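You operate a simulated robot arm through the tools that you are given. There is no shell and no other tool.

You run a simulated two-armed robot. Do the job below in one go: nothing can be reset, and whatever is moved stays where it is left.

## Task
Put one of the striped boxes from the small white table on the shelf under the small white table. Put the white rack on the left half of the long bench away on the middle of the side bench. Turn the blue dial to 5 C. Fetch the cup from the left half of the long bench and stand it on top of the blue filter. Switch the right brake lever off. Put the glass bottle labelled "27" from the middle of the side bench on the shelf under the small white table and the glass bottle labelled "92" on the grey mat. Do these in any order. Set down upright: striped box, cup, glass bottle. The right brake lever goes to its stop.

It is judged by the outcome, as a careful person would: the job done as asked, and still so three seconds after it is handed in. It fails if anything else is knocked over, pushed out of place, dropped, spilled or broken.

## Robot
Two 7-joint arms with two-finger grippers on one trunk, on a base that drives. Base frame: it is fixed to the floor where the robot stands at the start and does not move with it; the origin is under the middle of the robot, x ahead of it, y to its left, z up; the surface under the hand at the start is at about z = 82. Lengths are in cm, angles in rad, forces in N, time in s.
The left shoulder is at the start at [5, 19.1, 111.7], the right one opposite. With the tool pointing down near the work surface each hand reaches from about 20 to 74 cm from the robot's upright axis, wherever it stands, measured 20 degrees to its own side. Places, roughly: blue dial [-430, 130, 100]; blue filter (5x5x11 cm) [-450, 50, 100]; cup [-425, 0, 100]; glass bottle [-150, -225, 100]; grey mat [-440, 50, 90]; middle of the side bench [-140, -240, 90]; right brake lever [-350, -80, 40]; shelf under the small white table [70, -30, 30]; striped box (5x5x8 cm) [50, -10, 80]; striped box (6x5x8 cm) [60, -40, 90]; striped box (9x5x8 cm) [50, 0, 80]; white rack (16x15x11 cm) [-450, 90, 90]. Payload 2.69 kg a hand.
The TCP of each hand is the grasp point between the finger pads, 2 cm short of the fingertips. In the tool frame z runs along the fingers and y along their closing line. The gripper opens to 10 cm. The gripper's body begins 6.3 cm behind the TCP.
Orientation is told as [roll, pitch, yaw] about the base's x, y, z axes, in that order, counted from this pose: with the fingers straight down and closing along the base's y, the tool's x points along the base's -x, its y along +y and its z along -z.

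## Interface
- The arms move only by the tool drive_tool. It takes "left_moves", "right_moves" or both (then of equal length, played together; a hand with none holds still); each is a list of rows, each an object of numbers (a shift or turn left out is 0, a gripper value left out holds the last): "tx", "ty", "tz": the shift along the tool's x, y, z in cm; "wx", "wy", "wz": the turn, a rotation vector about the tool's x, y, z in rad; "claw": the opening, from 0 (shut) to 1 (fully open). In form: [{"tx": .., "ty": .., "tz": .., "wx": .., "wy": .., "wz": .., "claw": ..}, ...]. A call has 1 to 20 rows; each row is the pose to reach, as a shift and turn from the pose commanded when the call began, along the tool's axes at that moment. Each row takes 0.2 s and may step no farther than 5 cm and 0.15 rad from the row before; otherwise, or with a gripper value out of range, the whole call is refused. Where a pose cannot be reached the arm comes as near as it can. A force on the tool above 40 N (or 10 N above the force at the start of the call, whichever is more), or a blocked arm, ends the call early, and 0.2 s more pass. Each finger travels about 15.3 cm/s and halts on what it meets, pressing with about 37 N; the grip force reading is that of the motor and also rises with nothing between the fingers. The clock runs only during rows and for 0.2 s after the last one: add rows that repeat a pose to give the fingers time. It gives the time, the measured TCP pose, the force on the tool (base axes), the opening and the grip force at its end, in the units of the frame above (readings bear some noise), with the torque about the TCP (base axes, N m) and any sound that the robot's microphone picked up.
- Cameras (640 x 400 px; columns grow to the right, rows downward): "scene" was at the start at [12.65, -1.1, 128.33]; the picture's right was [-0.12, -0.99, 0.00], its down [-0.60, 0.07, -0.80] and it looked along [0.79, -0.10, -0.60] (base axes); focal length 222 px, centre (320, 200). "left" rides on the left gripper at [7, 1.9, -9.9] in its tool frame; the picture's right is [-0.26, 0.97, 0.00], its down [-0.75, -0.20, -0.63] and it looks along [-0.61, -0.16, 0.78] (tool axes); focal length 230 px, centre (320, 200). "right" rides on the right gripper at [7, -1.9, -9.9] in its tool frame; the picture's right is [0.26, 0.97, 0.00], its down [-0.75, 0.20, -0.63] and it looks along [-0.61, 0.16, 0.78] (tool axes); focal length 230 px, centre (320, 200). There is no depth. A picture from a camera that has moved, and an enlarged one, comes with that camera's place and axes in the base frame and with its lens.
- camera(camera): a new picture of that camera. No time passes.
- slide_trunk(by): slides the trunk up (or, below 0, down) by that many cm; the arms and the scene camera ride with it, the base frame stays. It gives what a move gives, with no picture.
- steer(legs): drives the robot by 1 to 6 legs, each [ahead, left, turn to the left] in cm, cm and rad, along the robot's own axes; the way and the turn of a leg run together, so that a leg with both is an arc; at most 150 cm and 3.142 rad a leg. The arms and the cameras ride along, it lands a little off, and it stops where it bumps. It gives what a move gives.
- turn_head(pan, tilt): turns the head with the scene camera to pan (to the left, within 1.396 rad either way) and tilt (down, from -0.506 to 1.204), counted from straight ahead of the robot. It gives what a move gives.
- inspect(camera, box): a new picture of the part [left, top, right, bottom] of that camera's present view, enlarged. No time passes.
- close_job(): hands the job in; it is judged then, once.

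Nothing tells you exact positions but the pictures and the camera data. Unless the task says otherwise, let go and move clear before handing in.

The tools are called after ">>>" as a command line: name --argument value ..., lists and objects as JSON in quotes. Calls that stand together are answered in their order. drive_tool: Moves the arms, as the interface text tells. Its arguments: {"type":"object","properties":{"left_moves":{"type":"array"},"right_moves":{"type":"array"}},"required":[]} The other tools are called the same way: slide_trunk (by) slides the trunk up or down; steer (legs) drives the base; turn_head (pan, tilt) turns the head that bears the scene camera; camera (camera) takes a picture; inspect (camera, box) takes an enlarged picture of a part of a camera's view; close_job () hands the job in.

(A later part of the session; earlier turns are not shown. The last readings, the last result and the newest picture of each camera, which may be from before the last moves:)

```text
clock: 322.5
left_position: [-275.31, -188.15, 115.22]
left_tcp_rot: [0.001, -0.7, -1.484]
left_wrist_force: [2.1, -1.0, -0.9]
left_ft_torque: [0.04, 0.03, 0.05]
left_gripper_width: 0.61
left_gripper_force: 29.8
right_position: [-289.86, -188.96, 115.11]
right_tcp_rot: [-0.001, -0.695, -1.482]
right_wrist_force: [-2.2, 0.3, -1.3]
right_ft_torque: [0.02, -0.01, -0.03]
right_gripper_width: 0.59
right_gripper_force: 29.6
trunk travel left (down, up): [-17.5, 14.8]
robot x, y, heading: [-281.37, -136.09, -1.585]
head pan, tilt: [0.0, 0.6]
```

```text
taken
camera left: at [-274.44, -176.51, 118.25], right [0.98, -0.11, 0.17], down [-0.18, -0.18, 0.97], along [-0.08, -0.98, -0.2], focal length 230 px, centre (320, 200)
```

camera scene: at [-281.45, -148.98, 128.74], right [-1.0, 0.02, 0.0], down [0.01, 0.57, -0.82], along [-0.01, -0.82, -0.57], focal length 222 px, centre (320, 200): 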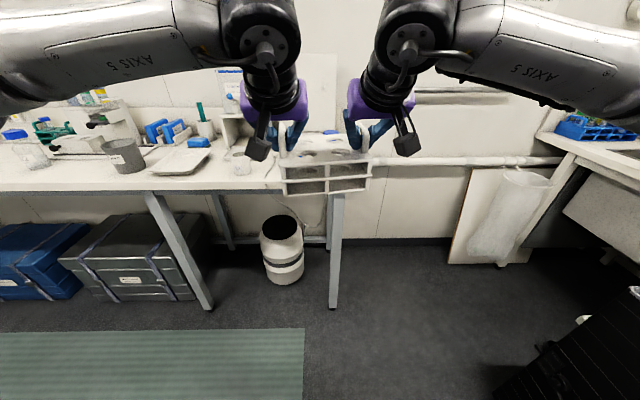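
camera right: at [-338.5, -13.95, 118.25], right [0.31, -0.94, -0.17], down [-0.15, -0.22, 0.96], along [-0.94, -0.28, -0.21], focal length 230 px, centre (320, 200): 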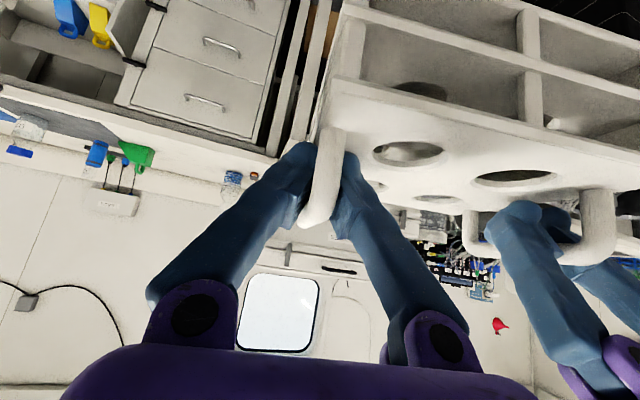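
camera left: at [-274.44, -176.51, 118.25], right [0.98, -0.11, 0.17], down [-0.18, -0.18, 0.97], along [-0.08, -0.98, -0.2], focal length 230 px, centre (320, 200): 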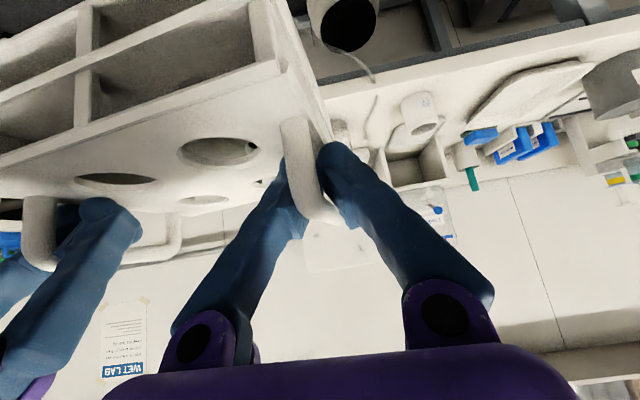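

>>> steer --legs '[[13, 0, 0], [0, 131, 0]]'

>>> turn_head --pan 0 --tilt 0.65

>>> camera --camera "scene"

```text
clock: 335.2
left_position: [-141.91, -201.82, 115.26]
left_tcp_rot: [0.0, -0.7, -1.468]
left_wrist_force: [1.3, -0.2, -0.1]
left_ft_torque: [0.01, 0.01, -0.01]
left_gripper_width: 0.62
left_gripper_force: 29.2
right_position: [-156.42, -203.06, 115.13]
right_tcp_rot: [-0.001, -0.697, -1.468]
right_wrist_force: [-0.4, 0.4, -1.4]
right_ft_torque: [0.01, 0.0, -0.01]
right_gripper_width: 0.61
right_gripper_force: 29.2
trunk travel left (down, up): [-17.5, 14.8]
robot x, y, heading: [-148.57, -150.08, -1.57]
head pan, tilt: [0.0, 0.6]
```

```text
clock: 335.9
left_position: [-141.96, -201.93, 115.26]
left_tcp_rot: [0.001, -0.699, -1.467]
left_wrist_force: [-0.4, -0.3, -0.9]
left_ft_torque: [0.04, -0.02, -0.04]
left_gripper_width: 0.61
left_gripper_force: 29.2
right_position: [-156.52, -203.04, 115.05]
right_tcp_rot: [-0.003, -0.695, -1.469]
right_wrist_force: [0.8, -0.1, -0.3]
right_ft_torque: [0.03, 0.0, -0.02]
right_gripper_width: 0.6
right_gripper_force: 29.9
trunk travel left (down, up): [-17.5, 14.8]
robot x, y, heading: [-148.64, -149.79, -1.569]
head pan, tilt: [0.0, 0.649]
```

```text
taken
camera scene: at [-148.69, -162.7, 128.31], right [-1.0, 0.0, 0.0], down [0.0, 0.6, -0.8], along [0.0, -0.8, -0.6], focal length 222 px, centre (320, 200)
```

scene: 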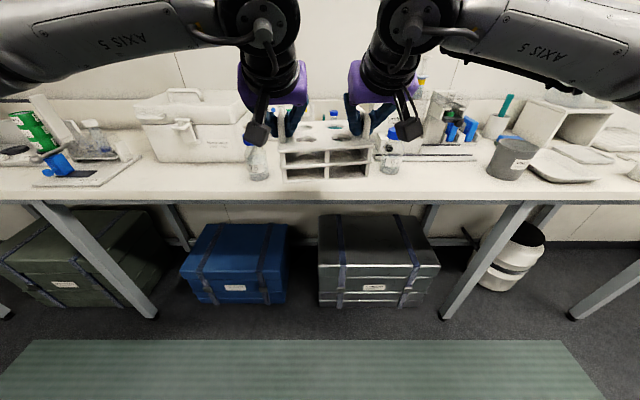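

>>> steer --legs '[[25, 0, 0]]'

>>> camera --camera "scene"

>>> camera --camera "left"

>>> camera --camera "right"

```text
clock: 337.7
left_position: [-142.04, -226.98, 115.22]
left_tcp_rot: [0.0, -0.702, -1.471]
left_wrist_force: [0.0, 0.3, -1.9]
left_ft_torque: [0.06, 0.0, 0.03]
left_gripper_width: 0.6
left_gripper_force: 28.9
right_position: [-156.61, -227.91, 115.13]
right_tcp_rot: [0.0, -0.697, -1.472]
right_wrist_force: [-0.9, 0.1, -0.9]
right_ft_torque: [0.06, 0.02, 0.01]
right_gripper_width: 0.59
right_gripper_force: 30.2
trunk travel left (down, up): [-17.5, 14.8]
robot x, y, heading: [-148.75, -174.97, -1.571]
head pan, tilt: [0.0, 0.649]
```

```text
taken
camera scene: at [-148.76, -187.69, 128.3], right [-1.0, 0.0, 0.0], down [0.0, 0.61, -0.8], along [0.0, -0.8, -0.61], focal length 222 px, centre (320, 200)
```

scene: 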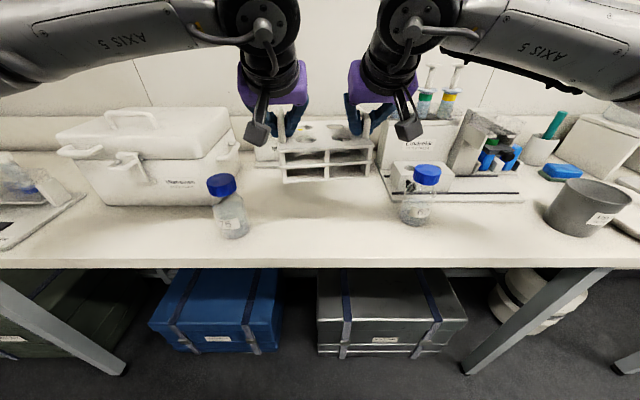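

```text
taken
camera left: at [-141.4, -215.27, 118.23], right [0.98, -0.1, 0.17], down [-0.18, -0.19, 0.97], along [-0.07, -0.98, -0.2], focal length 230 px, centre (320, 200)
```

left: 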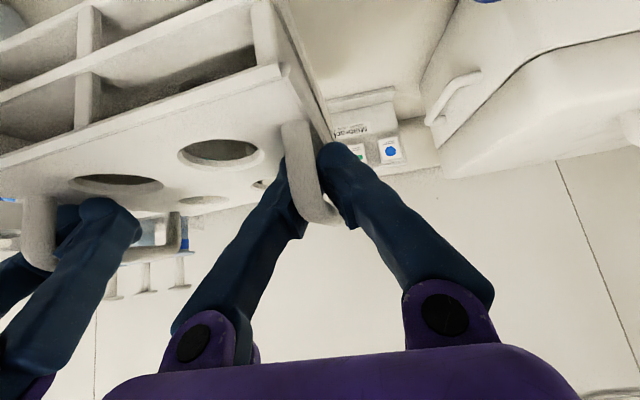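

```text
taken
camera right: at [-159.68, -216.5, 118.23], right [0.94, 0.29, -0.17], down [0.22, -0.15, 0.96], along [0.26, -0.94, -0.21], focal length 230 px, centre (320, 200)
```

right: 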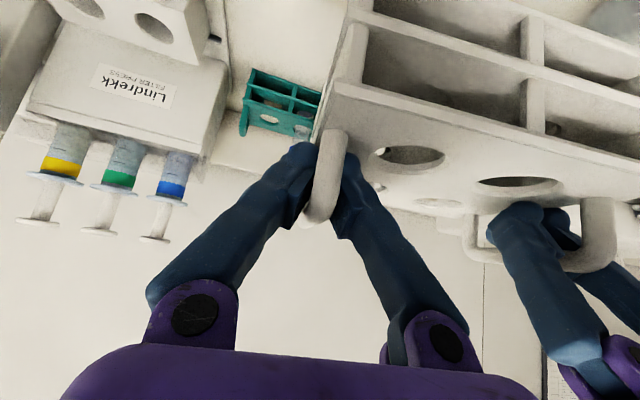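

>>> drive_tool --left_moves '[{"tx": 2.0, "tz": 2.4}, {"tx": 4.0, "tz": 4.8}, {"tx": 6.0, "tz": 7.1}, {"tx": 7.7, "tz": 9.2}, {"tx": 7.7, "tz": 9.2}]' --right_moves '[{"tx": 2.0, "tz": 2.4}, {"tx": 4.0, "tz": 4.8}, {"tx": 6.0, "tz": 7.1}, {"tx": 7.7, "tz": 9.2}, {"tx": 7.7, "tz": 9.2}]'

>>> camera --camera "scene"

>>> inspect --camera "scene" --box '[220, 120, 440, 260]'

```text
clock: 338.9
left_position: [-142.02, -227.06, 103.29]
left_tcp_rot: [0.001, -0.698, -1.47]
left_wrist_force: [5.3, 0.4, -2.0]
left_ft_torque: [-0.02, 0.09, 0.02]
left_gripper_width: 0.0
left_gripper_force: 29.6
right_position: [-156.59, -228.04, 103.29]
right_tcp_rot: [-0.003, -0.697, -1.47]
right_wrist_force: [-4.2, 0.2, -0.7]
right_ft_torque: [0.06, -0.06, -0.06]
right_gripper_width: 0.0
right_gripper_force: 29.5
trunk travel left (down, up): [-17.5, 14.8]
robot x, y, heading: [-148.8, -174.86, -1.578]
head pan, tilt: [0.0, 0.649]
```

```text
taken
camera scene: at [-148.76, -187.6, 128.32], right [-1.0, 0.0, 0.0], down [0.0, 0.6, -0.8], along [0.0, -0.8, -0.6], focal length 222 px, centre (320, 200)
```

scene: 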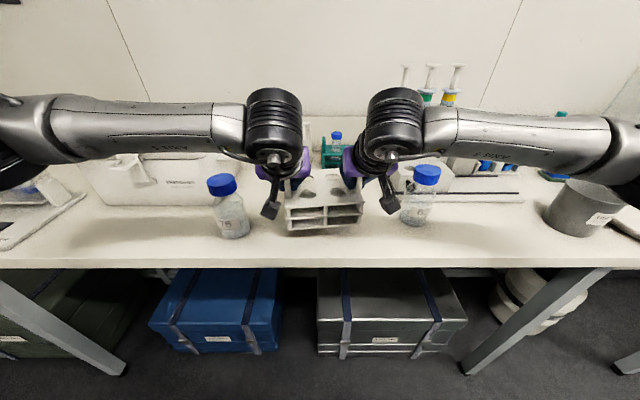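

```text
2.86 times, centred on (330, 190) of scene
camera zoom: at [-148.76, -187.6, 128.32], right [-1.0, 0.0, 0.0], down [0.0, 0.6, -0.8], along [0.0, -0.8, -0.6], focal length 634 px, centre (291, 229)
```

zoom: 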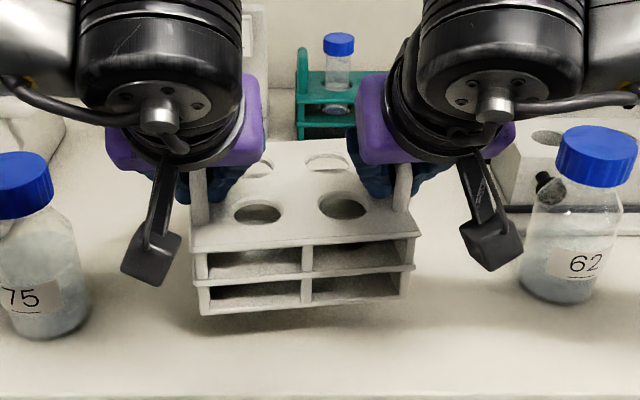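

>>> camera --camera "left"

>>> camera --camera "right"

```text
taken
camera left: at [-141.43, -215.35, 106.35], right [0.98, -0.1, 0.17], down [-0.18, -0.19, 0.97], along [-0.07, -0.98, -0.2], focal length 230 px, centre (320, 200)
```

left: 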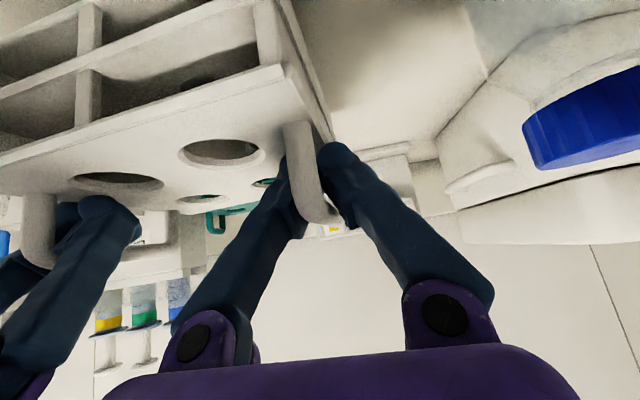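

```text
taken
camera right: at [-159.65, -216.51, 106.22], right [0.94, 0.29, -0.17], down [0.22, -0.15, 0.96], along [0.26, -0.94, -0.21], focal length 230 px, centre (320, 200)
```

right: 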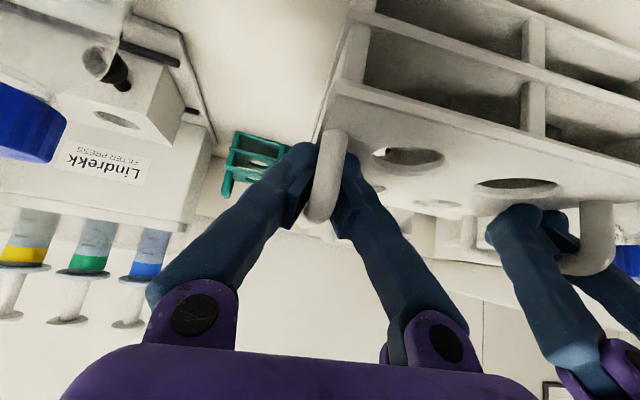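

The handles are still between the fingers though the width reading is low, so I'll lower carefully and watch for contact.

>>> drive_tool --left_moves '[{"tx": 0.4, "tz": 0.5}, {"tx": 0.8, "tz": 0.95}, {"tx": 0.8, "tz": 0.95}]' --right_moves '[{"tx": 0.4, "tz": 0.5}, {"tx": 0.8, "tz": 0.95}, {"tx": 0.8, "tz": 0.95}]'

>>> inspect --camera "scene" --box '[220, 120, 440, 260]'

```text
clock: 339.7
left_position: [-142.2, -226.93, 102.06]
left_tcp_rot: [0.0, -0.701, -1.471]
left_wrist_force: [7.8, 0.0, -1.0]
left_ft_torque: [-0.02, 0.1, 0.03]
left_gripper_width: 0.0
left_gripper_force: 29.4
right_position: [-156.69, -227.96, 102.06]
right_tcp_rot: [-0.002, -0.696, -1.469]
right_wrist_force: [-7.8, -0.5, -1.8]
right_ft_torque: [0.03, -0.07, -0.02]
right_gripper_width: 0.0
right_gripper_force: 29.6
trunk travel left (down, up): [-17.5, 14.8]
robot x, y, heading: [-148.66, -174.63, -1.572]
head pan, tilt: [0.0, 0.649]
```

```text
2.86 times, centred on (330, 190) of scene
camera zoom: at [-148.76, -187.62, 128.31], right [-1.0, 0.0, 0.0], down [0.0, 0.6, -0.8], along [0.0, -0.8, -0.6], focal length 634 px, centre (291, 229)
```

zoom: 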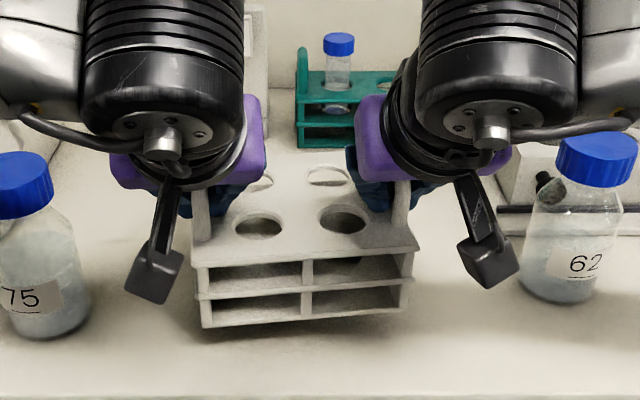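

>>> drive_tool --left_moves '[{"tx": 0.65, "tz": 0.77}, {"tx": 1.3, "tz": 1.53}, {"tx": 1.3, "tz": 1.53}]' --right_moves '[{"tx": 0.65, "tz": 0.77}, {"tx": 1.3, "tz": 1.53}, {"tx": 1.3, "tz": 1.53}]'

>>> inspect --camera "scene" --box '[220, 120, 440, 260]'

```text
clock: 340.5
left_position: [-142.12, -226.91, 100.13]
left_tcp_rot: [0.0, -0.7, -1.471]
left_wrist_force: [3.5, 1.0, -0.4]
left_ft_torque: [0.03, 0.03, 0.01]
left_gripper_width: 0.0
left_gripper_force: 29.3
right_position: [-156.59, -227.84, 100.0]
right_tcp_rot: [0.001, -0.696, -1.47]
right_wrist_force: [-4.0, -0.4, -1.0]
right_ft_torque: [0.04, -0.02, -0.02]
right_gripper_width: 0.0
right_gripper_force: 30.0
trunk travel left (down, up): [-17.5, 14.8]
robot x, y, heading: [-148.62, -175.13, -1.571]
head pan, tilt: [0.0, 0.649]
```

```text
2.86 times, centred on (330, 190) of scene
camera zoom: at [-148.76, -187.62, 128.31], right [-1.0, 0.0, 0.0], down [0.0, 0.6, -0.8], along [0.0, -0.8, -0.6], focal length 634 px, centre (291, 229)
```

zoom: 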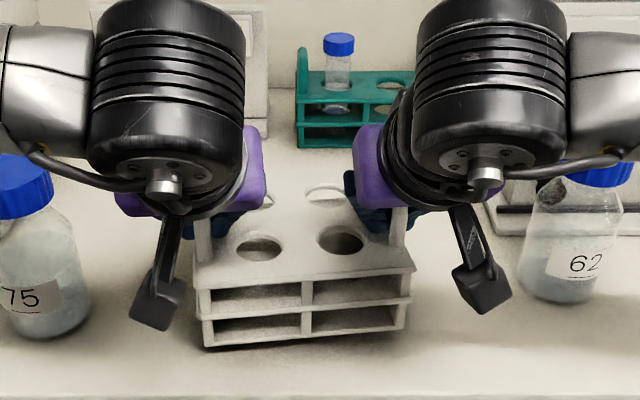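

>>> drive_tool --left_moves '[{"tx": 0.32, "tz": 0.38}, {"tx": 0.52, "tz": 0.61}, {"tx": 0.52, "tz": 0.61}]' --right_moves '[{"tx": 0.32, "tz": 0.38}, {"tx": 0.52, "tz": 0.61}, {"tx": 0.52, "tz": 0.61}]'

>>> inspect --camera "scene" --box '[220, 120, 440, 260]'

```text
clock: 341.3
left_position: [-142.24, -226.91, 99.18]
left_tcp_rot: [0.001, -0.699, -1.471]
left_wrist_force: [3.0, -0.3, -1.2]
left_ft_torque: [-0.02, 0.05, 0.01]
left_gripper_width: 0.0
left_gripper_force: 29.2
right_position: [-156.69, -227.91, 99.08]
right_tcp_rot: [-0.003, -0.699, -1.472]
right_wrist_force: [-3.4, -0.6, -1.3]
right_ft_torque: [0.06, -0.06, -0.01]
right_gripper_width: 0.0
right_gripper_force: 29.7
trunk travel left (down, up): [-17.5, 14.8]
robot x, y, heading: [-148.46, -175.13, -1.576]
head pan, tilt: [0.0, 0.649]
```

```text
2.86 times, centred on (330, 190) of scene
camera zoom: at [-148.76, -187.62, 128.31], right [-1.0, 0.0, 0.0], down [0.0, 0.6, -0.8], along [0.0, -0.8, -0.6], focal length 634 px, centre (291, 229)
```

zoom: 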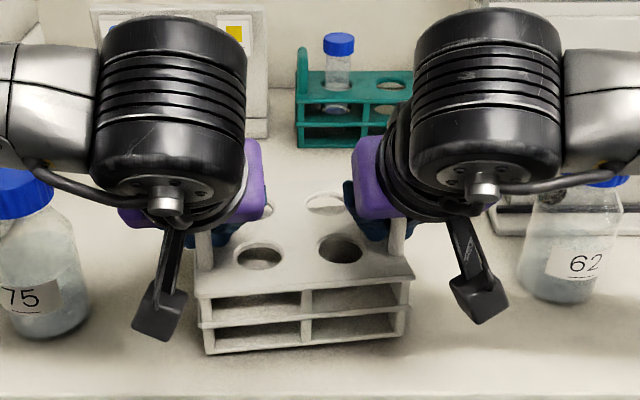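

>>> drive_tool --left_moves '[{"tx": 0.2, "tz": 0.23}, {"tx": 0.39, "tz": 0.46}, {"tx": 0.39, "tz": 0.46}]' --right_moves '[{"tx": 0.2, "tz": 0.23}, {"tx": 0.39, "tz": 0.46}, {"tx": 0.39, "tz": 0.46}]'

>>> camera --camera "left"

>>> inspect --camera "scene" --box '[220, 120, 440, 260]'

```text
clock: 342.1
left_position: [-142.14, -226.89, 98.57]
left_tcp_rot: [0.0, -0.699, -1.472]
left_wrist_force: [0.3, 0.6, -1.4]
left_ft_torque: [-0.03, 0.02, -0.03]
left_gripper_width: 0.61
left_gripper_force: 29.4
right_position: [-156.67, -228.01, 98.6]
right_tcp_rot: [0.0, -0.696, -1.469]
right_wrist_force: [-0.5, -0.1, -0.2]
right_ft_torque: [0.01, 0.0, -0.04]
right_gripper_width: 0.0
right_gripper_force: 29.9
trunk travel left (down, up): [-17.5, 14.8]
robot x, y, heading: [-148.47, -174.9, -1.576]
head pan, tilt: [0.0, 0.649]
```

```text
taken
camera left: at [-141.39, -215.18, 101.64], right [0.98, -0.1, 0.17], down [-0.18, -0.19, 0.97], along [-0.07, -0.98, -0.2], focal length 230 px, centre (320, 200)
```

left: 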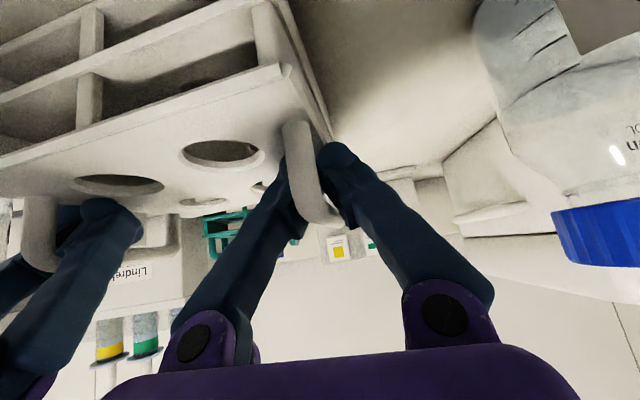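

```text
2.86 times, centred on (330, 190) of scene
camera zoom: at [-148.76, -187.61, 128.31], right [-1.0, 0.0, 0.0], down [0.0, 0.6, -0.8], along [0.0, -0.8, -0.6], focal length 634 px, centre (291, 229)
```

zoom: 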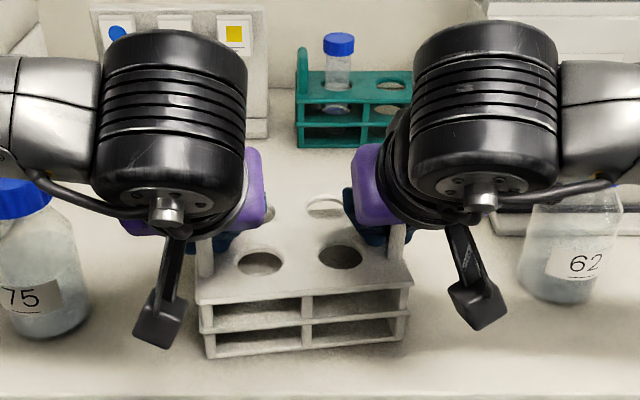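

>>> drive_tool --left_moves '[{"tx": 0.2, "tz": 0.23}, {"tx": 0.39, "tz": 0.46}, {"tx": 0.39, "tz": 0.46}]' --right_moves '[{"tx": 0.2, "tz": 0.23}, {"tx": 0.39, "tz": 0.46}, {"tx": 0.39, "tz": 0.46}]'

>>> drive_tool --left_moves '[{"tx": 0.13, "tz": 0.15}, {"tx": 0.26, "tz": 0.31}, {"tx": 0.26, "tz": 0.31}]' --right_moves '[{"tx": 0.13, "tz": 0.15}, {"tx": 0.26, "tz": 0.31}, {"tx": 0.26, "tz": 0.31}]'

>>> inspect --camera "scene" --box '[220, 120, 440, 260]'

```text
clock: 342.9
left_position: [-142.08, -226.88, 98.57]
left_tcp_rot: [-0.005, -0.711, -1.468]
left_wrist_force: [-0.3, -7.6, 21.3]
left_ft_torque: [-0.15, 0.09, 0.03]
left_gripper_width: 0.58
left_gripper_force: 29.1
right_position: [-156.75, -227.88, 98.48]
right_tcp_rot: [0.001, -0.709, -1.473]
right_wrist_force: [-0.4, -4.6, 25.8]
right_ft_torque: [-0.07, -0.19, 0.08]
right_gripper_width: 0.0
right_gripper_force: 28.8
trunk travel left (down, up): [-17.5, 14.8]
robot x, y, heading: [-148.85, -175.0, -1.574]
head pan, tilt: [0.0, 0.649]
```

```text
clock: 343.5
left_position: [-142.13, -227.01, 98.52]
left_tcp_rot: [-0.008, -0.724, -1.462]
left_wrist_force: [2.3, 1.6, 14.7]
left_ft_torque: [0.01, 0.03, -0.14]
left_gripper_width: 0.6
left_gripper_force: 29.4
right_position: [-156.7, -228.03, 98.37]
right_tcp_rot: [0.007, -0.721, -1.477]
right_wrist_force: [-1.6, -0.6, 12.3]
right_ft_torque: [-0.05, -0.07, 0.1]
right_gripper_width: 0.0
right_gripper_force: 29.4
trunk travel left (down, up): [-17.5, 14.8]
robot x, y, heading: [-148.89, -174.7, -1.572]
head pan, tilt: [0.0, 0.649]
stopped in row 2 (left hand): the force on the tool passed its limit at 42 N (the readings are from after the stop); the commanded pose is now the measured one
```

```text
2.86 times, centred on (330, 190) of scene
camera zoom: at [-148.74, -187.35, 128.27], right [-1.0, 0.0, 0.0], down [0.0, 0.6, -0.8], along [0.0, -0.8, -0.6], focal length 634 px, centre (291, 229)
```

zoom: 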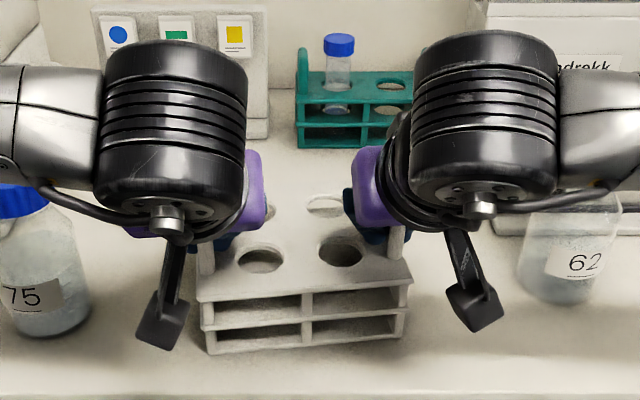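

The rack is down on the bench: both hands felt it push back at the same time. Easing off, opening both grippers and backing out.

>>> drive_tool --left_moves '[{"tx": -0.1, "tz": -0.12}, {"tx": -0.1, "tz": -0.12, "claw": 0.2}, {"tx": -0.1, "tz": -0.12, "claw": 0.4}, {"tx": -0.1, "tz": -0.12, "claw": 0.5}, {"tx": -0.1, "tz": -0.12, "claw": 0.5}]' --right_moves '[{"tx": -0.1, "tz": -0.12}, {"tx": -0.1, "tz": -0.12, "claw": 0.2}, {"tx": -0.1, "tz": -0.12, "claw": 0.4}, {"tx": -0.1, "tz": -0.12, "claw": 0.5}, {"tx": -0.1, "tz": -0.12, "claw": 0.5}]'

>>> camera --camera "left"

>>> camera --camera "right"

```text
clock: 344.7
left_position: [-141.96, -227.05, 98.58]
left_tcp_rot: [-0.011, -0.722, -1.461]
left_wrist_force: [10.1, -2.4, 31.8]
left_ft_torque: [-0.21, 0.59, 0.29]
left_gripper_width: 4.11
left_gripper_force: 0.1
right_position: [-156.58, -227.77, 98.33]
right_tcp_rot: [0.002, -0.713, -1.473]
right_wrist_force: [-3.9, 10.3, 5.8]
right_ft_torque: [0.13, -0.09, 0.27]
right_gripper_width: 4.76
right_gripper_force: 0.0
trunk travel left (down, up): [-17.5, 14.8]
robot x, y, heading: [-148.84, -174.69, -1.573]
head pan, tilt: [0.0, 0.649]
```

```text
taken
camera left: at [-141.34, -215.25, 101.45], right [0.98, -0.09, 0.16], down [-0.18, -0.16, 0.97], along [-0.06, -0.98, -0.18], focal length 230 px, centre (320, 200)
```

left: 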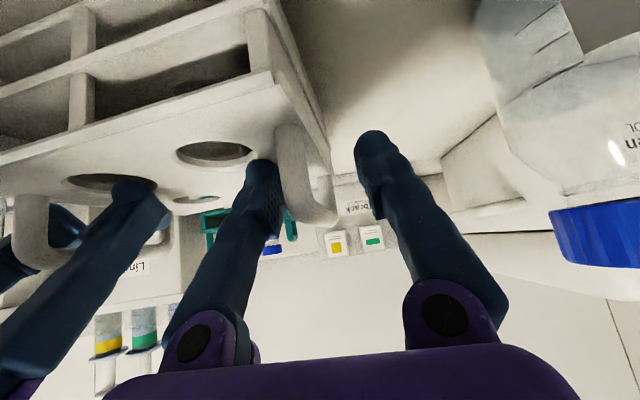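

```text
taken
camera right: at [-159.59, -216.29, 101.26], right [0.94, 0.29, -0.17], down [0.21, -0.14, 0.97], along [0.26, -0.95, -0.19], focal length 230 px, centre (320, 200)
```

right: 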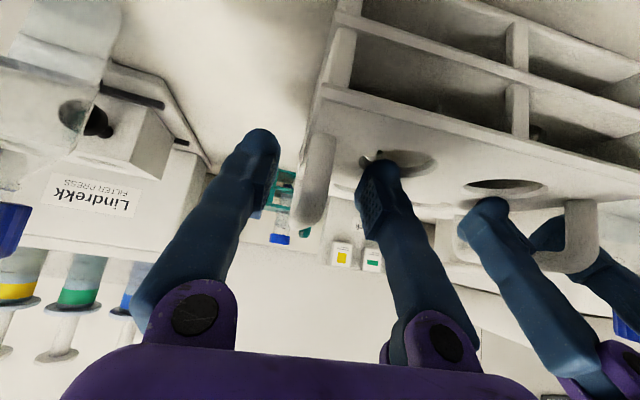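

>>> drive_tool --left_moves '[{"tx": -0.32, "tz": -0.38}, {"tx": -0.65, "tz": -0.77}, {"tx": -1.3, "tz": -1.53}, {"tx": -1.3, "tz": -1.53}]' --right_moves '[{"tx": -0.32, "tz": -0.38}, {"tx": -0.65, "tz": -0.77}, {"tx": -1.3, "tz": -1.53}, {"tx": -1.3, "tz": -1.53}]'

>>> camera --camera "left"

>>> camera --camera "right"

>>> inspect --camera "scene" --box '[220, 120, 440, 260]'

```text
clock: 345.7
left_position: [-142.12, -227.02, 100.36]
left_tcp_rot: [-0.004, -0.711, -1.471]
left_wrist_force: [0.3, 0.5, 0.1]
left_ft_torque: [-0.01, 0.03, -0.03]
left_gripper_width: 5.03
left_gripper_force: 0.1
right_position: [-156.71, -228.34, 100.22]
right_tcp_rot: [0.004, -0.711, -1.476]
right_wrist_force: [0.0, -0.3, 0.0]
right_ft_torque: [0.01, 0.01, 0.0]
right_gripper_width: 5.02
right_gripper_force: 0.1
trunk travel left (down, up): [-17.5, 14.8]
robot x, y, heading: [-148.93, -175.37, -1.571]
head pan, tilt: [0.0, 0.649]
```

```text
taken
camera left: at [-141.38, -215.35, 103.14], right [0.98, -0.1, 0.17], down [-0.18, -0.18, 0.97], along [-0.07, -0.98, -0.19], focal length 230 px, centre (320, 200)
```

left: 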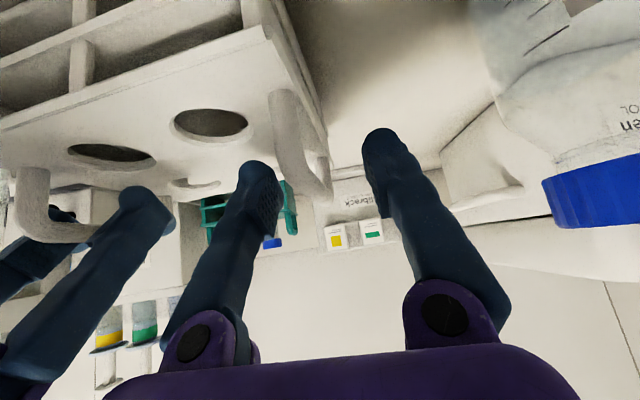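

```text
taken
camera right: at [-159.67, -216.64, 103.1], right [0.94, 0.29, -0.17], down [0.21, -0.14, 0.97], along [0.26, -0.95, -0.19], focal length 230 px, centre (320, 200)
```

right: 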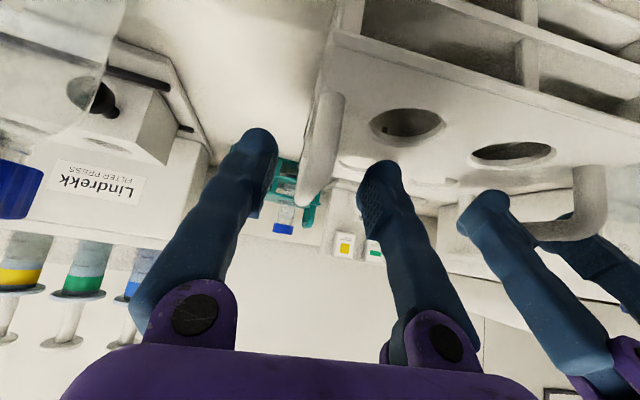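

```text
2.86 times, centred on (330, 190) of scene
camera zoom: at [-148.76, -187.63, 128.3], right [-1.0, 0.0, 0.0], down [0.0, 0.6, -0.8], along [0.0, -0.8, -0.6], focal length 634 px, centre (291, 229)
```

zoom: 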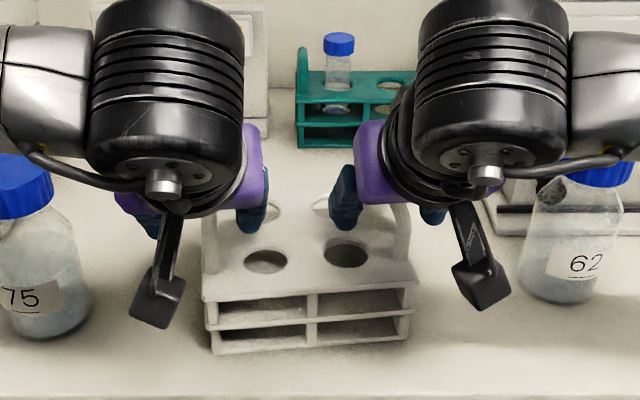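

Both hands are free and the rack stands level on the bench. Lifting clear and backing away.

>>> drive_tool --left_moves '[{"tx": -1.9, "tz": -2.3}, {"tx": -3.9, "tz": -4.6}, {"tx": -5.8, "tz": -6.9}, {"tx": -7.7, "tz": -9.2}, {"tx": -7.7, "tz": -9.2}]' --right_moves '[{"tx": -1.9, "tz": -2.3}, {"tx": -3.9, "tz": -4.6}, {"tx": -5.8, "tz": -6.9}, {"tx": -7.7, "tz": -9.2}, {"tx": -7.7, "tz": -9.2}]'

>>> steer --legs '[[-24, 0, 0]]'

>>> camera --camera "scene"

>>> inspect --camera "scene" --box '[220, 90, 440, 230]'

```text
clock: 346.9
left_position: [-142.15, -226.71, 112.31]
left_tcp_rot: [-0.005, -0.714, -1.469]
left_wrist_force: [-0.6, 0.3, 0.1]
left_ft_torque: [0.01, 0.01, -0.01]
left_gripper_width: 5.03
left_gripper_force: 0.0
right_position: [-156.86, -228.07, 112.37]
right_tcp_rot: [0.004, -0.71, -1.476]
right_wrist_force: [-0.6, 0.4, -0.3]
right_ft_torque: [0.01, 0.0, -0.01]
right_gripper_width: 5.0
right_gripper_force: 0.2
trunk travel left (down, up): [-17.5, 14.8]
robot x, y, heading: [-148.56, -174.84, -1.572]
head pan, tilt: [0.0, 0.649]
```

```text
clock: 348.6
left_position: [-142.06, -203.1, 112.3]
left_tcp_rot: [-0.005, -0.714, -1.466]
left_wrist_force: [-0.3, 0.5, -0.4]
left_ft_torque: [0.01, 0.02, 0.01]
left_gripper_width: 4.98
left_gripper_force: 0.1
right_position: [-156.74, -204.15, 112.43]
right_tcp_rot: [0.003, -0.709, -1.478]
right_wrist_force: [0.6, 0.2, -0.3]
right_ft_torque: [-0.01, 0.04, -0.02]
right_gripper_width: 5.0
right_gripper_force: 0.1
trunk travel left (down, up): [-17.5, 14.8]
robot x, y, heading: [-148.66, -151.42, -1.574]
head pan, tilt: [0.0, 0.649]
```

```text
taken
camera scene: at [-148.69, -163.86, 128.32], right [-1.0, 0.0, 0.0], down [0.0, 0.6, -0.8], along [0.0, -0.8, -0.6], focal length 222 px, centre (320, 200)
```

scene: 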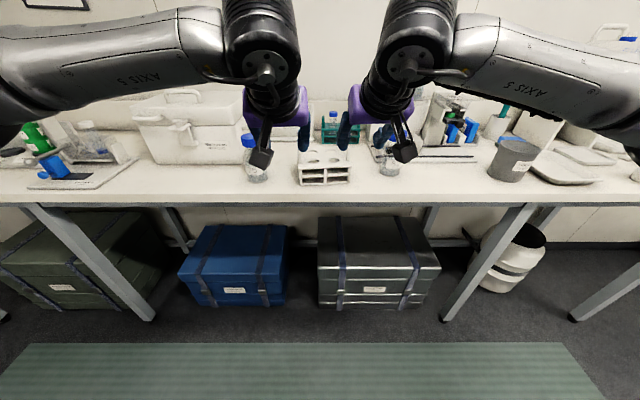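

```text
2.86 times, centred on (330, 160) of scene
camera zoom: at [-148.69, -163.86, 128.32], right [-1.0, 0.0, 0.0], down [0.0, 0.6, -0.8], along [0.0, -0.8, -0.6], focal length 634 px, centre (291, 314)
```

zoom: 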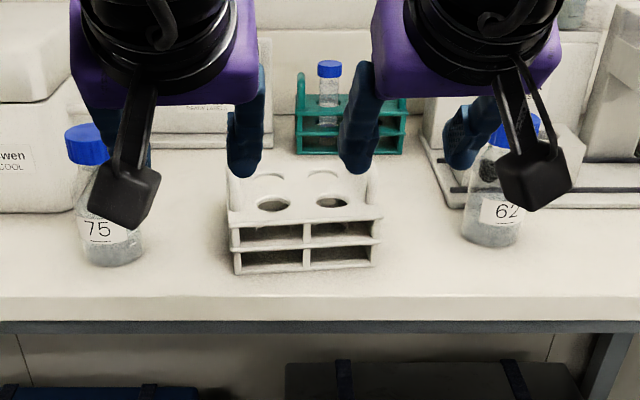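

The rack is in place between bottles 75 and 62. Now the last job: back to the right black cart for its right brake lever.

>>> steer --legs '[[0, -131, 0], [-14, 0, 0], [0, 0, -1.56], [0, -40, 0]]'

>>> turn_head --pan -0.2 --tilt 0.85

>>> camera --camera "scene"

```text
clock: 368.9
left_position: [-333.11, -102.83, 112.27]
left_tcp_rot: [-0.006, -0.712, -3.024]
left_wrist_force: [-0.4, 0.7, -0.2]
left_ft_torque: [0.01, -0.01, 0.0]
left_gripper_width: 5.01
left_gripper_force: 0.1
right_position: [-334.35, -88.16, 112.32]
right_tcp_rot: [0.003, -0.711, -3.037]
right_wrist_force: [0.2, 0.3, 0.4]
right_ft_torque: [0.0, 0.02, 0.04]
right_gripper_width: 4.99
right_gripper_force: 0.0
trunk travel left (down, up): [-17.5, 14.8]
robot x, y, heading: [-281.63, -95.21, -3.131]
head pan, tilt: [0.0, 0.649]
```

```text
clock: 369.6
left_position: [-333.13, -102.88, 112.34]
left_tcp_rot: [-0.005, -0.712, -3.025]
left_wrist_force: [-0.7, -0.2, -0.2]
left_ft_torque: [-0.01, 0.02, -0.03]
left_gripper_width: 5.0
left_gripper_force: 0.1
right_position: [-334.42, -88.08, 112.37]
right_tcp_rot: [0.004, -0.709, -3.034]
right_wrist_force: [-0.3, -0.1, 1.1]
right_ft_torque: [0.01, 0.02, 0.01]
right_gripper_width: 5.01
right_gripper_force: 0.0
trunk travel left (down, up): [-17.5, 14.8]
robot x, y, heading: [-281.39, -95.38, -3.133]
head pan, tilt: [-0.201, 0.85]
```

```text
taken
camera scene: at [-292.91, -94.14, 126.66], right [0.19, 0.98, 0.0], down [0.74, -0.14, -0.66], along [-0.65, 0.12, -0.75], focal length 222 px, centre (320, 200)
```

scene: 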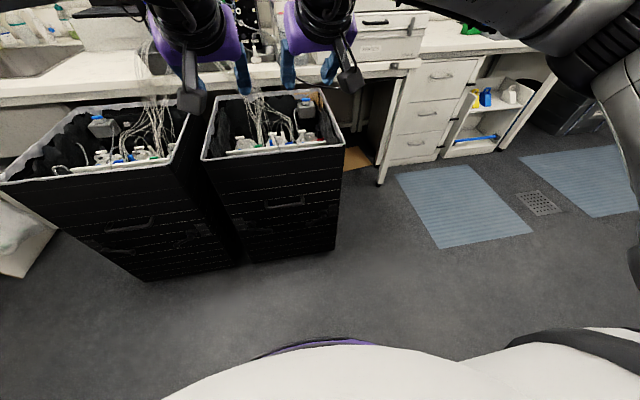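

>>> inspect --camera "scene" --box '[220, 180, 360, 270]'

>>> slide_trunk --by -17.5

>>> turn_head --pan -0.2 --tilt 0.6

>>> camera --camera "scene"

```text
4.44 times, centred on (290, 225) of scene
camera zoom: at [-292.91, -94.14, 126.66], right [0.19, 0.98, 0.0], down [0.74, -0.14, -0.66], along [-0.65, 0.12, -0.75], focal length 986 px, centre (453, 89)
```

zoom: 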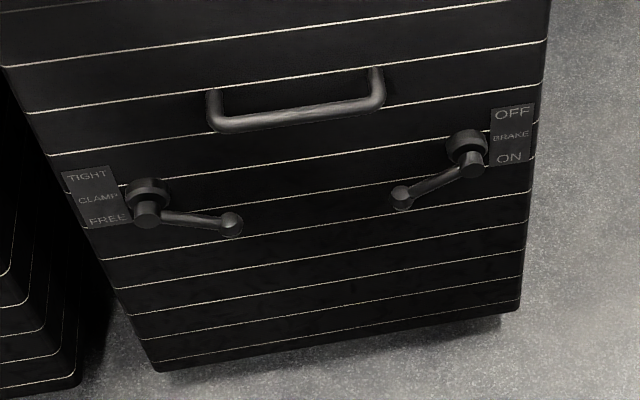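

```text
clock: 371.5
left_position: [-333.1, -102.85, 94.85]
left_tcp_rot: [-0.004, -0.711, -3.024]
left_wrist_force: [0.3, 0.3, -0.1]
left_ft_torque: [-0.01, 0.0, 0.0]
left_gripper_width: 5.02
left_gripper_force: 0.1
right_position: [-334.29, -88.05, 94.94]
right_tcp_rot: [0.004, -0.711, -3.035]
right_wrist_force: [-1.2, 0.7, 0.2]
right_ft_torque: [0.02, 0.0, 0.01]
right_gripper_width: 4.99
right_gripper_force: 0.0
trunk travel left (down, up): [0.0, 32.3]
robot x, y, heading: [-281.34, -95.6, -3.133]
head pan, tilt: [-0.201, 0.85]
```

```text
clock: 372.3
left_position: [-333.03, -102.82, 94.79]
left_tcp_rot: [-0.006, -0.713, -3.025]
left_wrist_force: [0.9, 0.1, -0.2]
left_ft_torque: [-0.02, -0.02, 0.0]
left_gripper_width: 5.01
left_gripper_force: 0.1
right_position: [-334.41, -88.16, 94.89]
right_tcp_rot: [0.003, -0.711, -3.034]
right_wrist_force: [-0.6, 0.1, 0.0]
right_ft_torque: [0.0, -0.01, -0.01]
right_gripper_width: 4.99
right_gripper_force: 0.1
trunk travel left (down, up): [0.0, 32.3]
robot x, y, heading: [-281.63, -95.31, -3.125]
head pan, tilt: [-0.201, 0.6]
```

```text
taken
camera scene: at [-293.91, -93.94, 111.24], right [0.19, 0.98, 0.0], down [0.56, -0.11, -0.82], along [-0.81, 0.16, -0.57], focal length 222 px, centre (320, 200)
```

scene: 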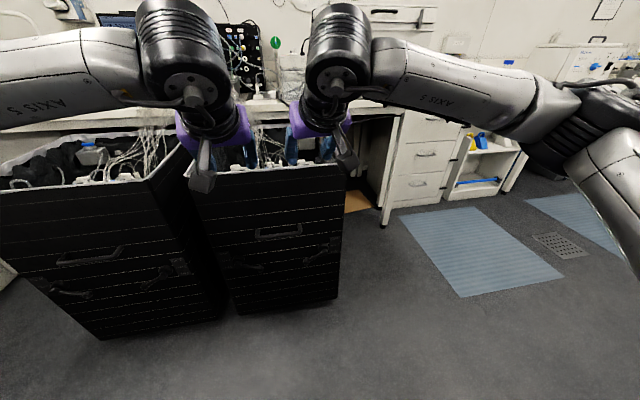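

The plates read: the left lever is CLAMP (TIGHT/FREE) and the right one is BRAKE with OFF at the top and ON at the bottom. The brake arm now points down-left (ON), with its pivot near [-356, -81, 43.5] and knob near [-354, -88, 40]. I'll bring the right hand down in front of it.

>>> drive_tool --right_moves '[{"tx": 2.69, "ty": -0.31, "tz": 3.23, "wx": 0.035, "wz": 0.04, "claw": 0}, {"tx": 5.38, "ty": -0.62, "tz": 6.46, "wx": 0.07, "wz": 0.081}, {"tx": 8.07, "ty": -0.93, "tz": 9.69, "wx": 0.07, "wz": 0.081}, {"tx": 10.76, "ty": -1.24, "tz": 12.92, "wx": 0.07, "wz": 0.081}, {"tx": 13.45, "ty": -1.55, "tz": 16.15, "wx": 0.07, "wz": 0.081}, {"tx": 16.14, "ty": -1.86, "tz": 19.38, "wx": 0.07, "wz": 0.081}, {"tx": 18.83, "ty": -2.17, "tz": 22.61, "wx": 0.07, "wz": 0.081}, {"tx": 21.5, "ty": -2.48, "tz": 25.84, "wx": 0.07, "wz": 0.081}, {"tx": 24.2, "ty": -2.79, "tz": 29.07, "wx": 0.07, "wz": 0.081}, {"tx": 26.9, "ty": -3.09, "tz": 32.3, "wx": 0.07, "wz": 0.081}, {"tx": 26.9, "ty": -3.09, "tz": 32.3, "wx": 0.07, "wz": 0.081}]'

>>> camera --camera "right"

>>> camera --camera "scene"

```text
clock: 374.7
left_position: [-333.08, -102.81, 94.91]
left_tcp_rot: [-0.005, -0.713, -3.025]
left_wrist_force: [-0.8, -0.2, 0.4]
left_ft_torque: [-0.01, 0.02, -0.03]
left_gripper_width: 5.0
left_gripper_force: 0.1
right_position: [-335.64, -85.11, 52.78]
right_tcp_rot: [0.003, -0.71, 3.142]
right_wrist_force: [-0.4, 0.1, -0.4]
right_ft_torque: [0.01, -0.03, 0.01]
right_gripper_width: 0.0
right_gripper_force: 29.3
trunk travel left (down, up): [0.0, 32.3]
robot x, y, heading: [-281.21, -95.17, -3.131]
head pan, tilt: [-0.201, 0.6]
```

```text
taken
camera right: at [-323.86, -83.29, 55.7], right [0.2, -0.97, -0.17], down [-0.16, -0.2, 0.97], along [-0.97, -0.17, -0.19], focal length 230 px, centre (320, 200)
```

right: 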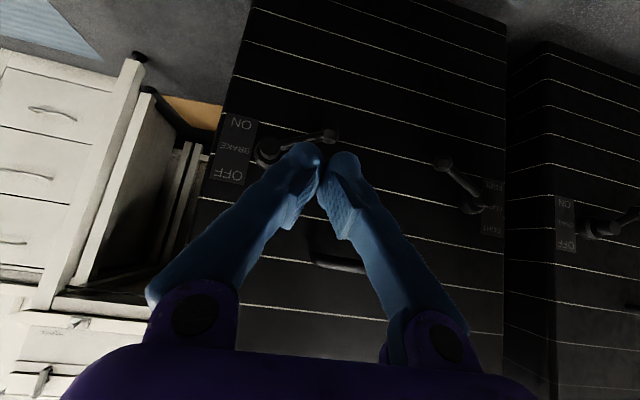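

```text
taken
camera scene: at [-293.91, -93.94, 111.24], right [0.19, 0.98, 0.0], down [0.55, -0.11, -0.83], along [-0.81, 0.16, -0.56], focal length 222 px, centre (320, 200)
```

scene: 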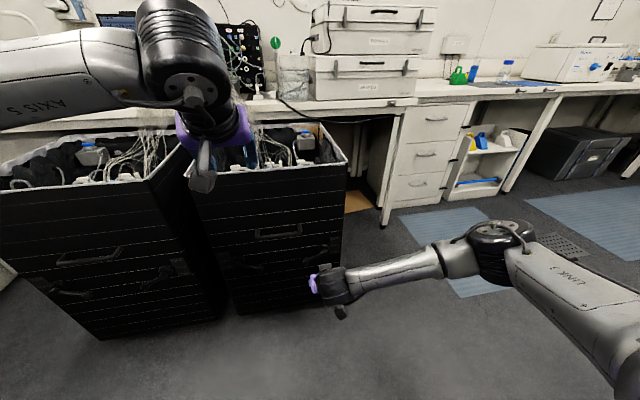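

>>> inspect --camera "right" --box '[190, 90, 390, 220]'

>>> inspect --camera "scene" --box '[200, 210, 380, 320]'

```text
3.08 times, centred on (290, 155) of right
camera zoom: at [-323.86, -83.29, 55.7], right [0.2, -0.97, -0.17], down [-0.16, -0.2, 0.97], along [-0.97, -0.17, -0.19], focal length 708 px, centre (412, 338)
```

zoom: 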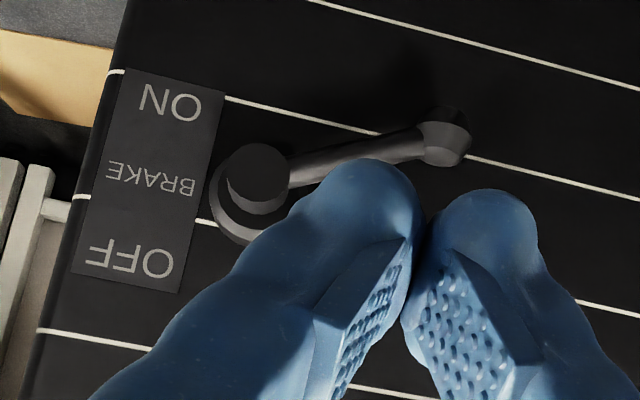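

```text
3.56 times, centred on (290, 265) of scene
camera zoom: at [-293.91, -93.94, 111.24], right [0.19, 0.98, 0.0], down [0.55, -0.11, -0.83], along [-0.81, 0.16, -0.56], focal length 788 px, centre (427, -31)
```

zoom: 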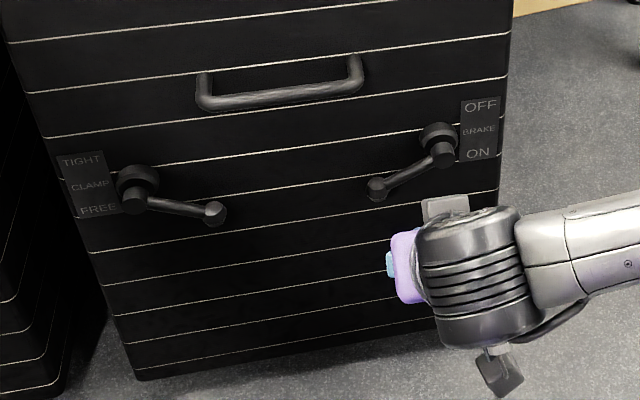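

Pivot is at about [−, -80.6, 44.8], and the knob at [-353.7, -88.2, 40.4]. With the fingers closed I'll slide in under the arm, then raise it toward OFF.

>>> drive_tool --right_moves '[{"tx": 1.55, "ty": 0.18, "tz": 3.9, "wy": -0.06}, {"tx": 3.1, "ty": 0.35, "tz": 7.75, "wy": -0.12}, {"tx": 4.65, "ty": 0.53, "tz": 11.6, "wy": -0.18}, {"tx": 6.2, "ty": 0.7, "tz": 15.5, "wy": -0.24}, {"tx": 6.2, "ty": 0.7, "tz": 15.5, "wy": -0.24}]'

>>> camera --camera "right"

>>> inspect --camera "scene" --box '[200, 210, 380, 320]'

```text
clock: 375.9
left_position: [-333.05, -102.96, 94.81]
left_tcp_rot: [-0.006, -0.712, -3.026]
left_wrist_force: [0.6, -0.9, -1.0]
left_ft_torque: [0.0, -0.04, 0.02]
left_gripper_width: 4.98
left_gripper_force: 0.0
right_position: [-342.68, -88.17, 37.75]
right_tcp_rot: [-0.017, -0.929, 3.139]
right_wrist_force: [-0.1, -0.5, -0.3]
right_ft_torque: [-0.03, 0.01, 0.0]
right_gripper_width: 0.0
right_gripper_force: 29.5
right hand out of reach, approached as far as the arm can: row 3, 4, 5
trunk travel left (down, up): [0.0, 32.3]
robot x, y, heading: [-281.4, -95.75, -3.13]
head pan, tilt: [-0.201, 0.6]
```

```text
taken
camera right: at [-330.53, -86.5, 38.12], right [0.14, -0.97, -0.22], down [0.05, -0.21, 0.98], along [-0.99, -0.15, 0.02], focal length 230 px, centre (320, 200)
```

right: 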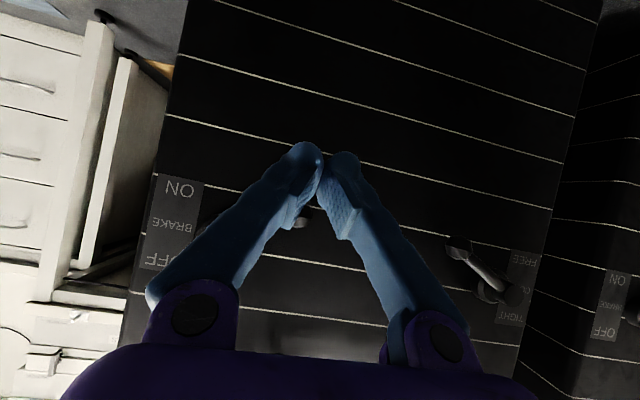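

```text
3.56 times, centred on (290, 265) of scene
camera zoom: at [-293.92, -93.94, 111.25], right [0.19, 0.98, 0.0], down [0.55, -0.11, -0.83], along [-0.81, 0.16, -0.56], focal length 788 px, centre (427, -31)
```

zoom: 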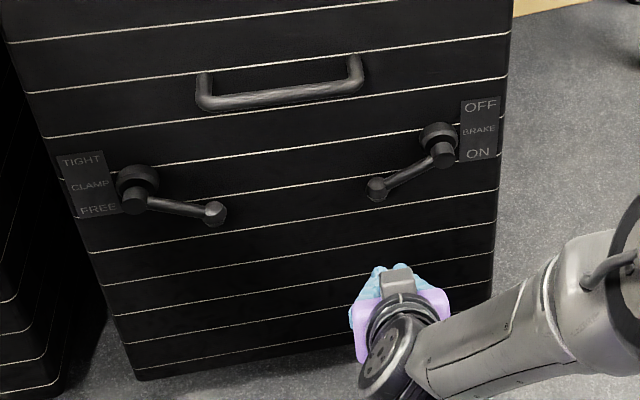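

>>> drive_tool --right_moves '[{"tx": 2.4, "ty": -0.8, "tz": -3.2}, {"tx": 4.8, "ty": -1.6, "tz": -6.4}, {"tx": 6.6, "ty": -2.3, "tz": -8.8}, {"tx": 6.6, "ty": -2.3, "tz": -8.8}]' --left_moves '[{"tx": 2.3, "tz": -2.0}, {"tx": 4.6, "tz": -4.0}, {"tx": 6.9, "tz": -6}, {"tx": 6.9, "tz": -6}]'

>>> steer --legs '[[13, 0, 0]]'

>>> camera --camera "right"

>>> camera --camera "scene"

```text
clock: 376.9
left_position: [-324.03, -101.73, 94.94]
left_tcp_rot: [-0.005, -0.713, -3.025]
left_wrist_force: [0.0, 0.6, 0.1]
left_ft_torque: [0.0, 0.01, 0.02]
left_gripper_width: 5.0
left_gripper_force: 0.0
right_position: [-333.57, -90.13, 40.1]
right_tcp_rot: [-0.037, -0.919, 3.137]
right_wrist_force: [-0.2, -0.4, -0.1]
right_ft_torque: [0.01, 0.01, 0.01]
right_gripper_width: 0.01
right_gripper_force: 29.8
right hand out of reach, approached as far as the arm can: row 1, 2, 3, 4
trunk travel left (down, up): [0.0, 32.3]
robot x, y, heading: [-281.13, -95.52, -3.128]
head pan, tilt: [-0.201, 0.6]
```

```text
clock: 378.2
left_position: [-337.17, -101.5, 94.85]
left_tcp_rot: [-0.004, -0.712, -3.028]
left_wrist_force: [0.0, 0.1, -0.9]
left_ft_torque: [-0.02, 0.02, -0.06]
left_gripper_width: 4.98
left_gripper_force: 0.1
right_position: [-346.69, -90.22, 40.08]
right_tcp_rot: [-0.038, -0.916, 3.137]
right_wrist_force: [0.0, 0.6, -0.7]
right_ft_torque: [-0.01, 0.0, 0.0]
right_gripper_width: 0.0
right_gripper_force: 29.4
trunk travel left (down, up): [0.0, 32.3]
robot x, y, heading: [-294.54, -95.73, -3.135]
head pan, tilt: [-0.201, 0.6]
```

```text
taken
camera right: at [-334.53, -88.7, 40.53], right [0.12, -0.97, -0.23], down [0.03, -0.22, 0.97], along [-0.99, -0.13, 0.01], focal length 230 px, centre (320, 200)
```

right: 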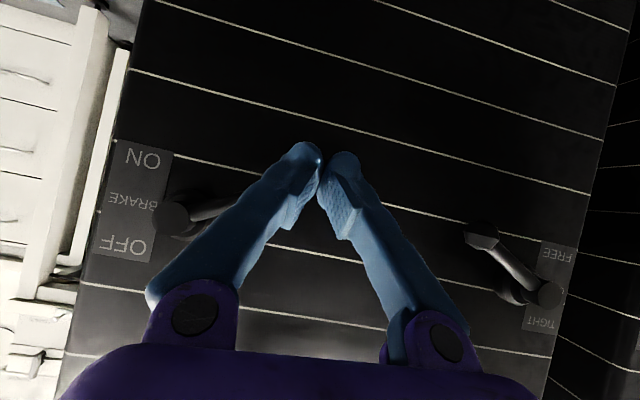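

```text
taken
camera scene: at [-307.08, -94.02, 111.24], right [0.19, 0.98, 0.0], down [0.55, -0.11, -0.82], along [-0.81, 0.16, -0.57], focal length 222 px, centre (320, 200)
```

scene: 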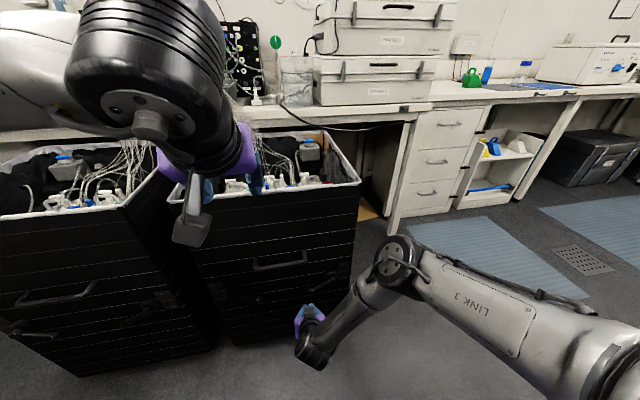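

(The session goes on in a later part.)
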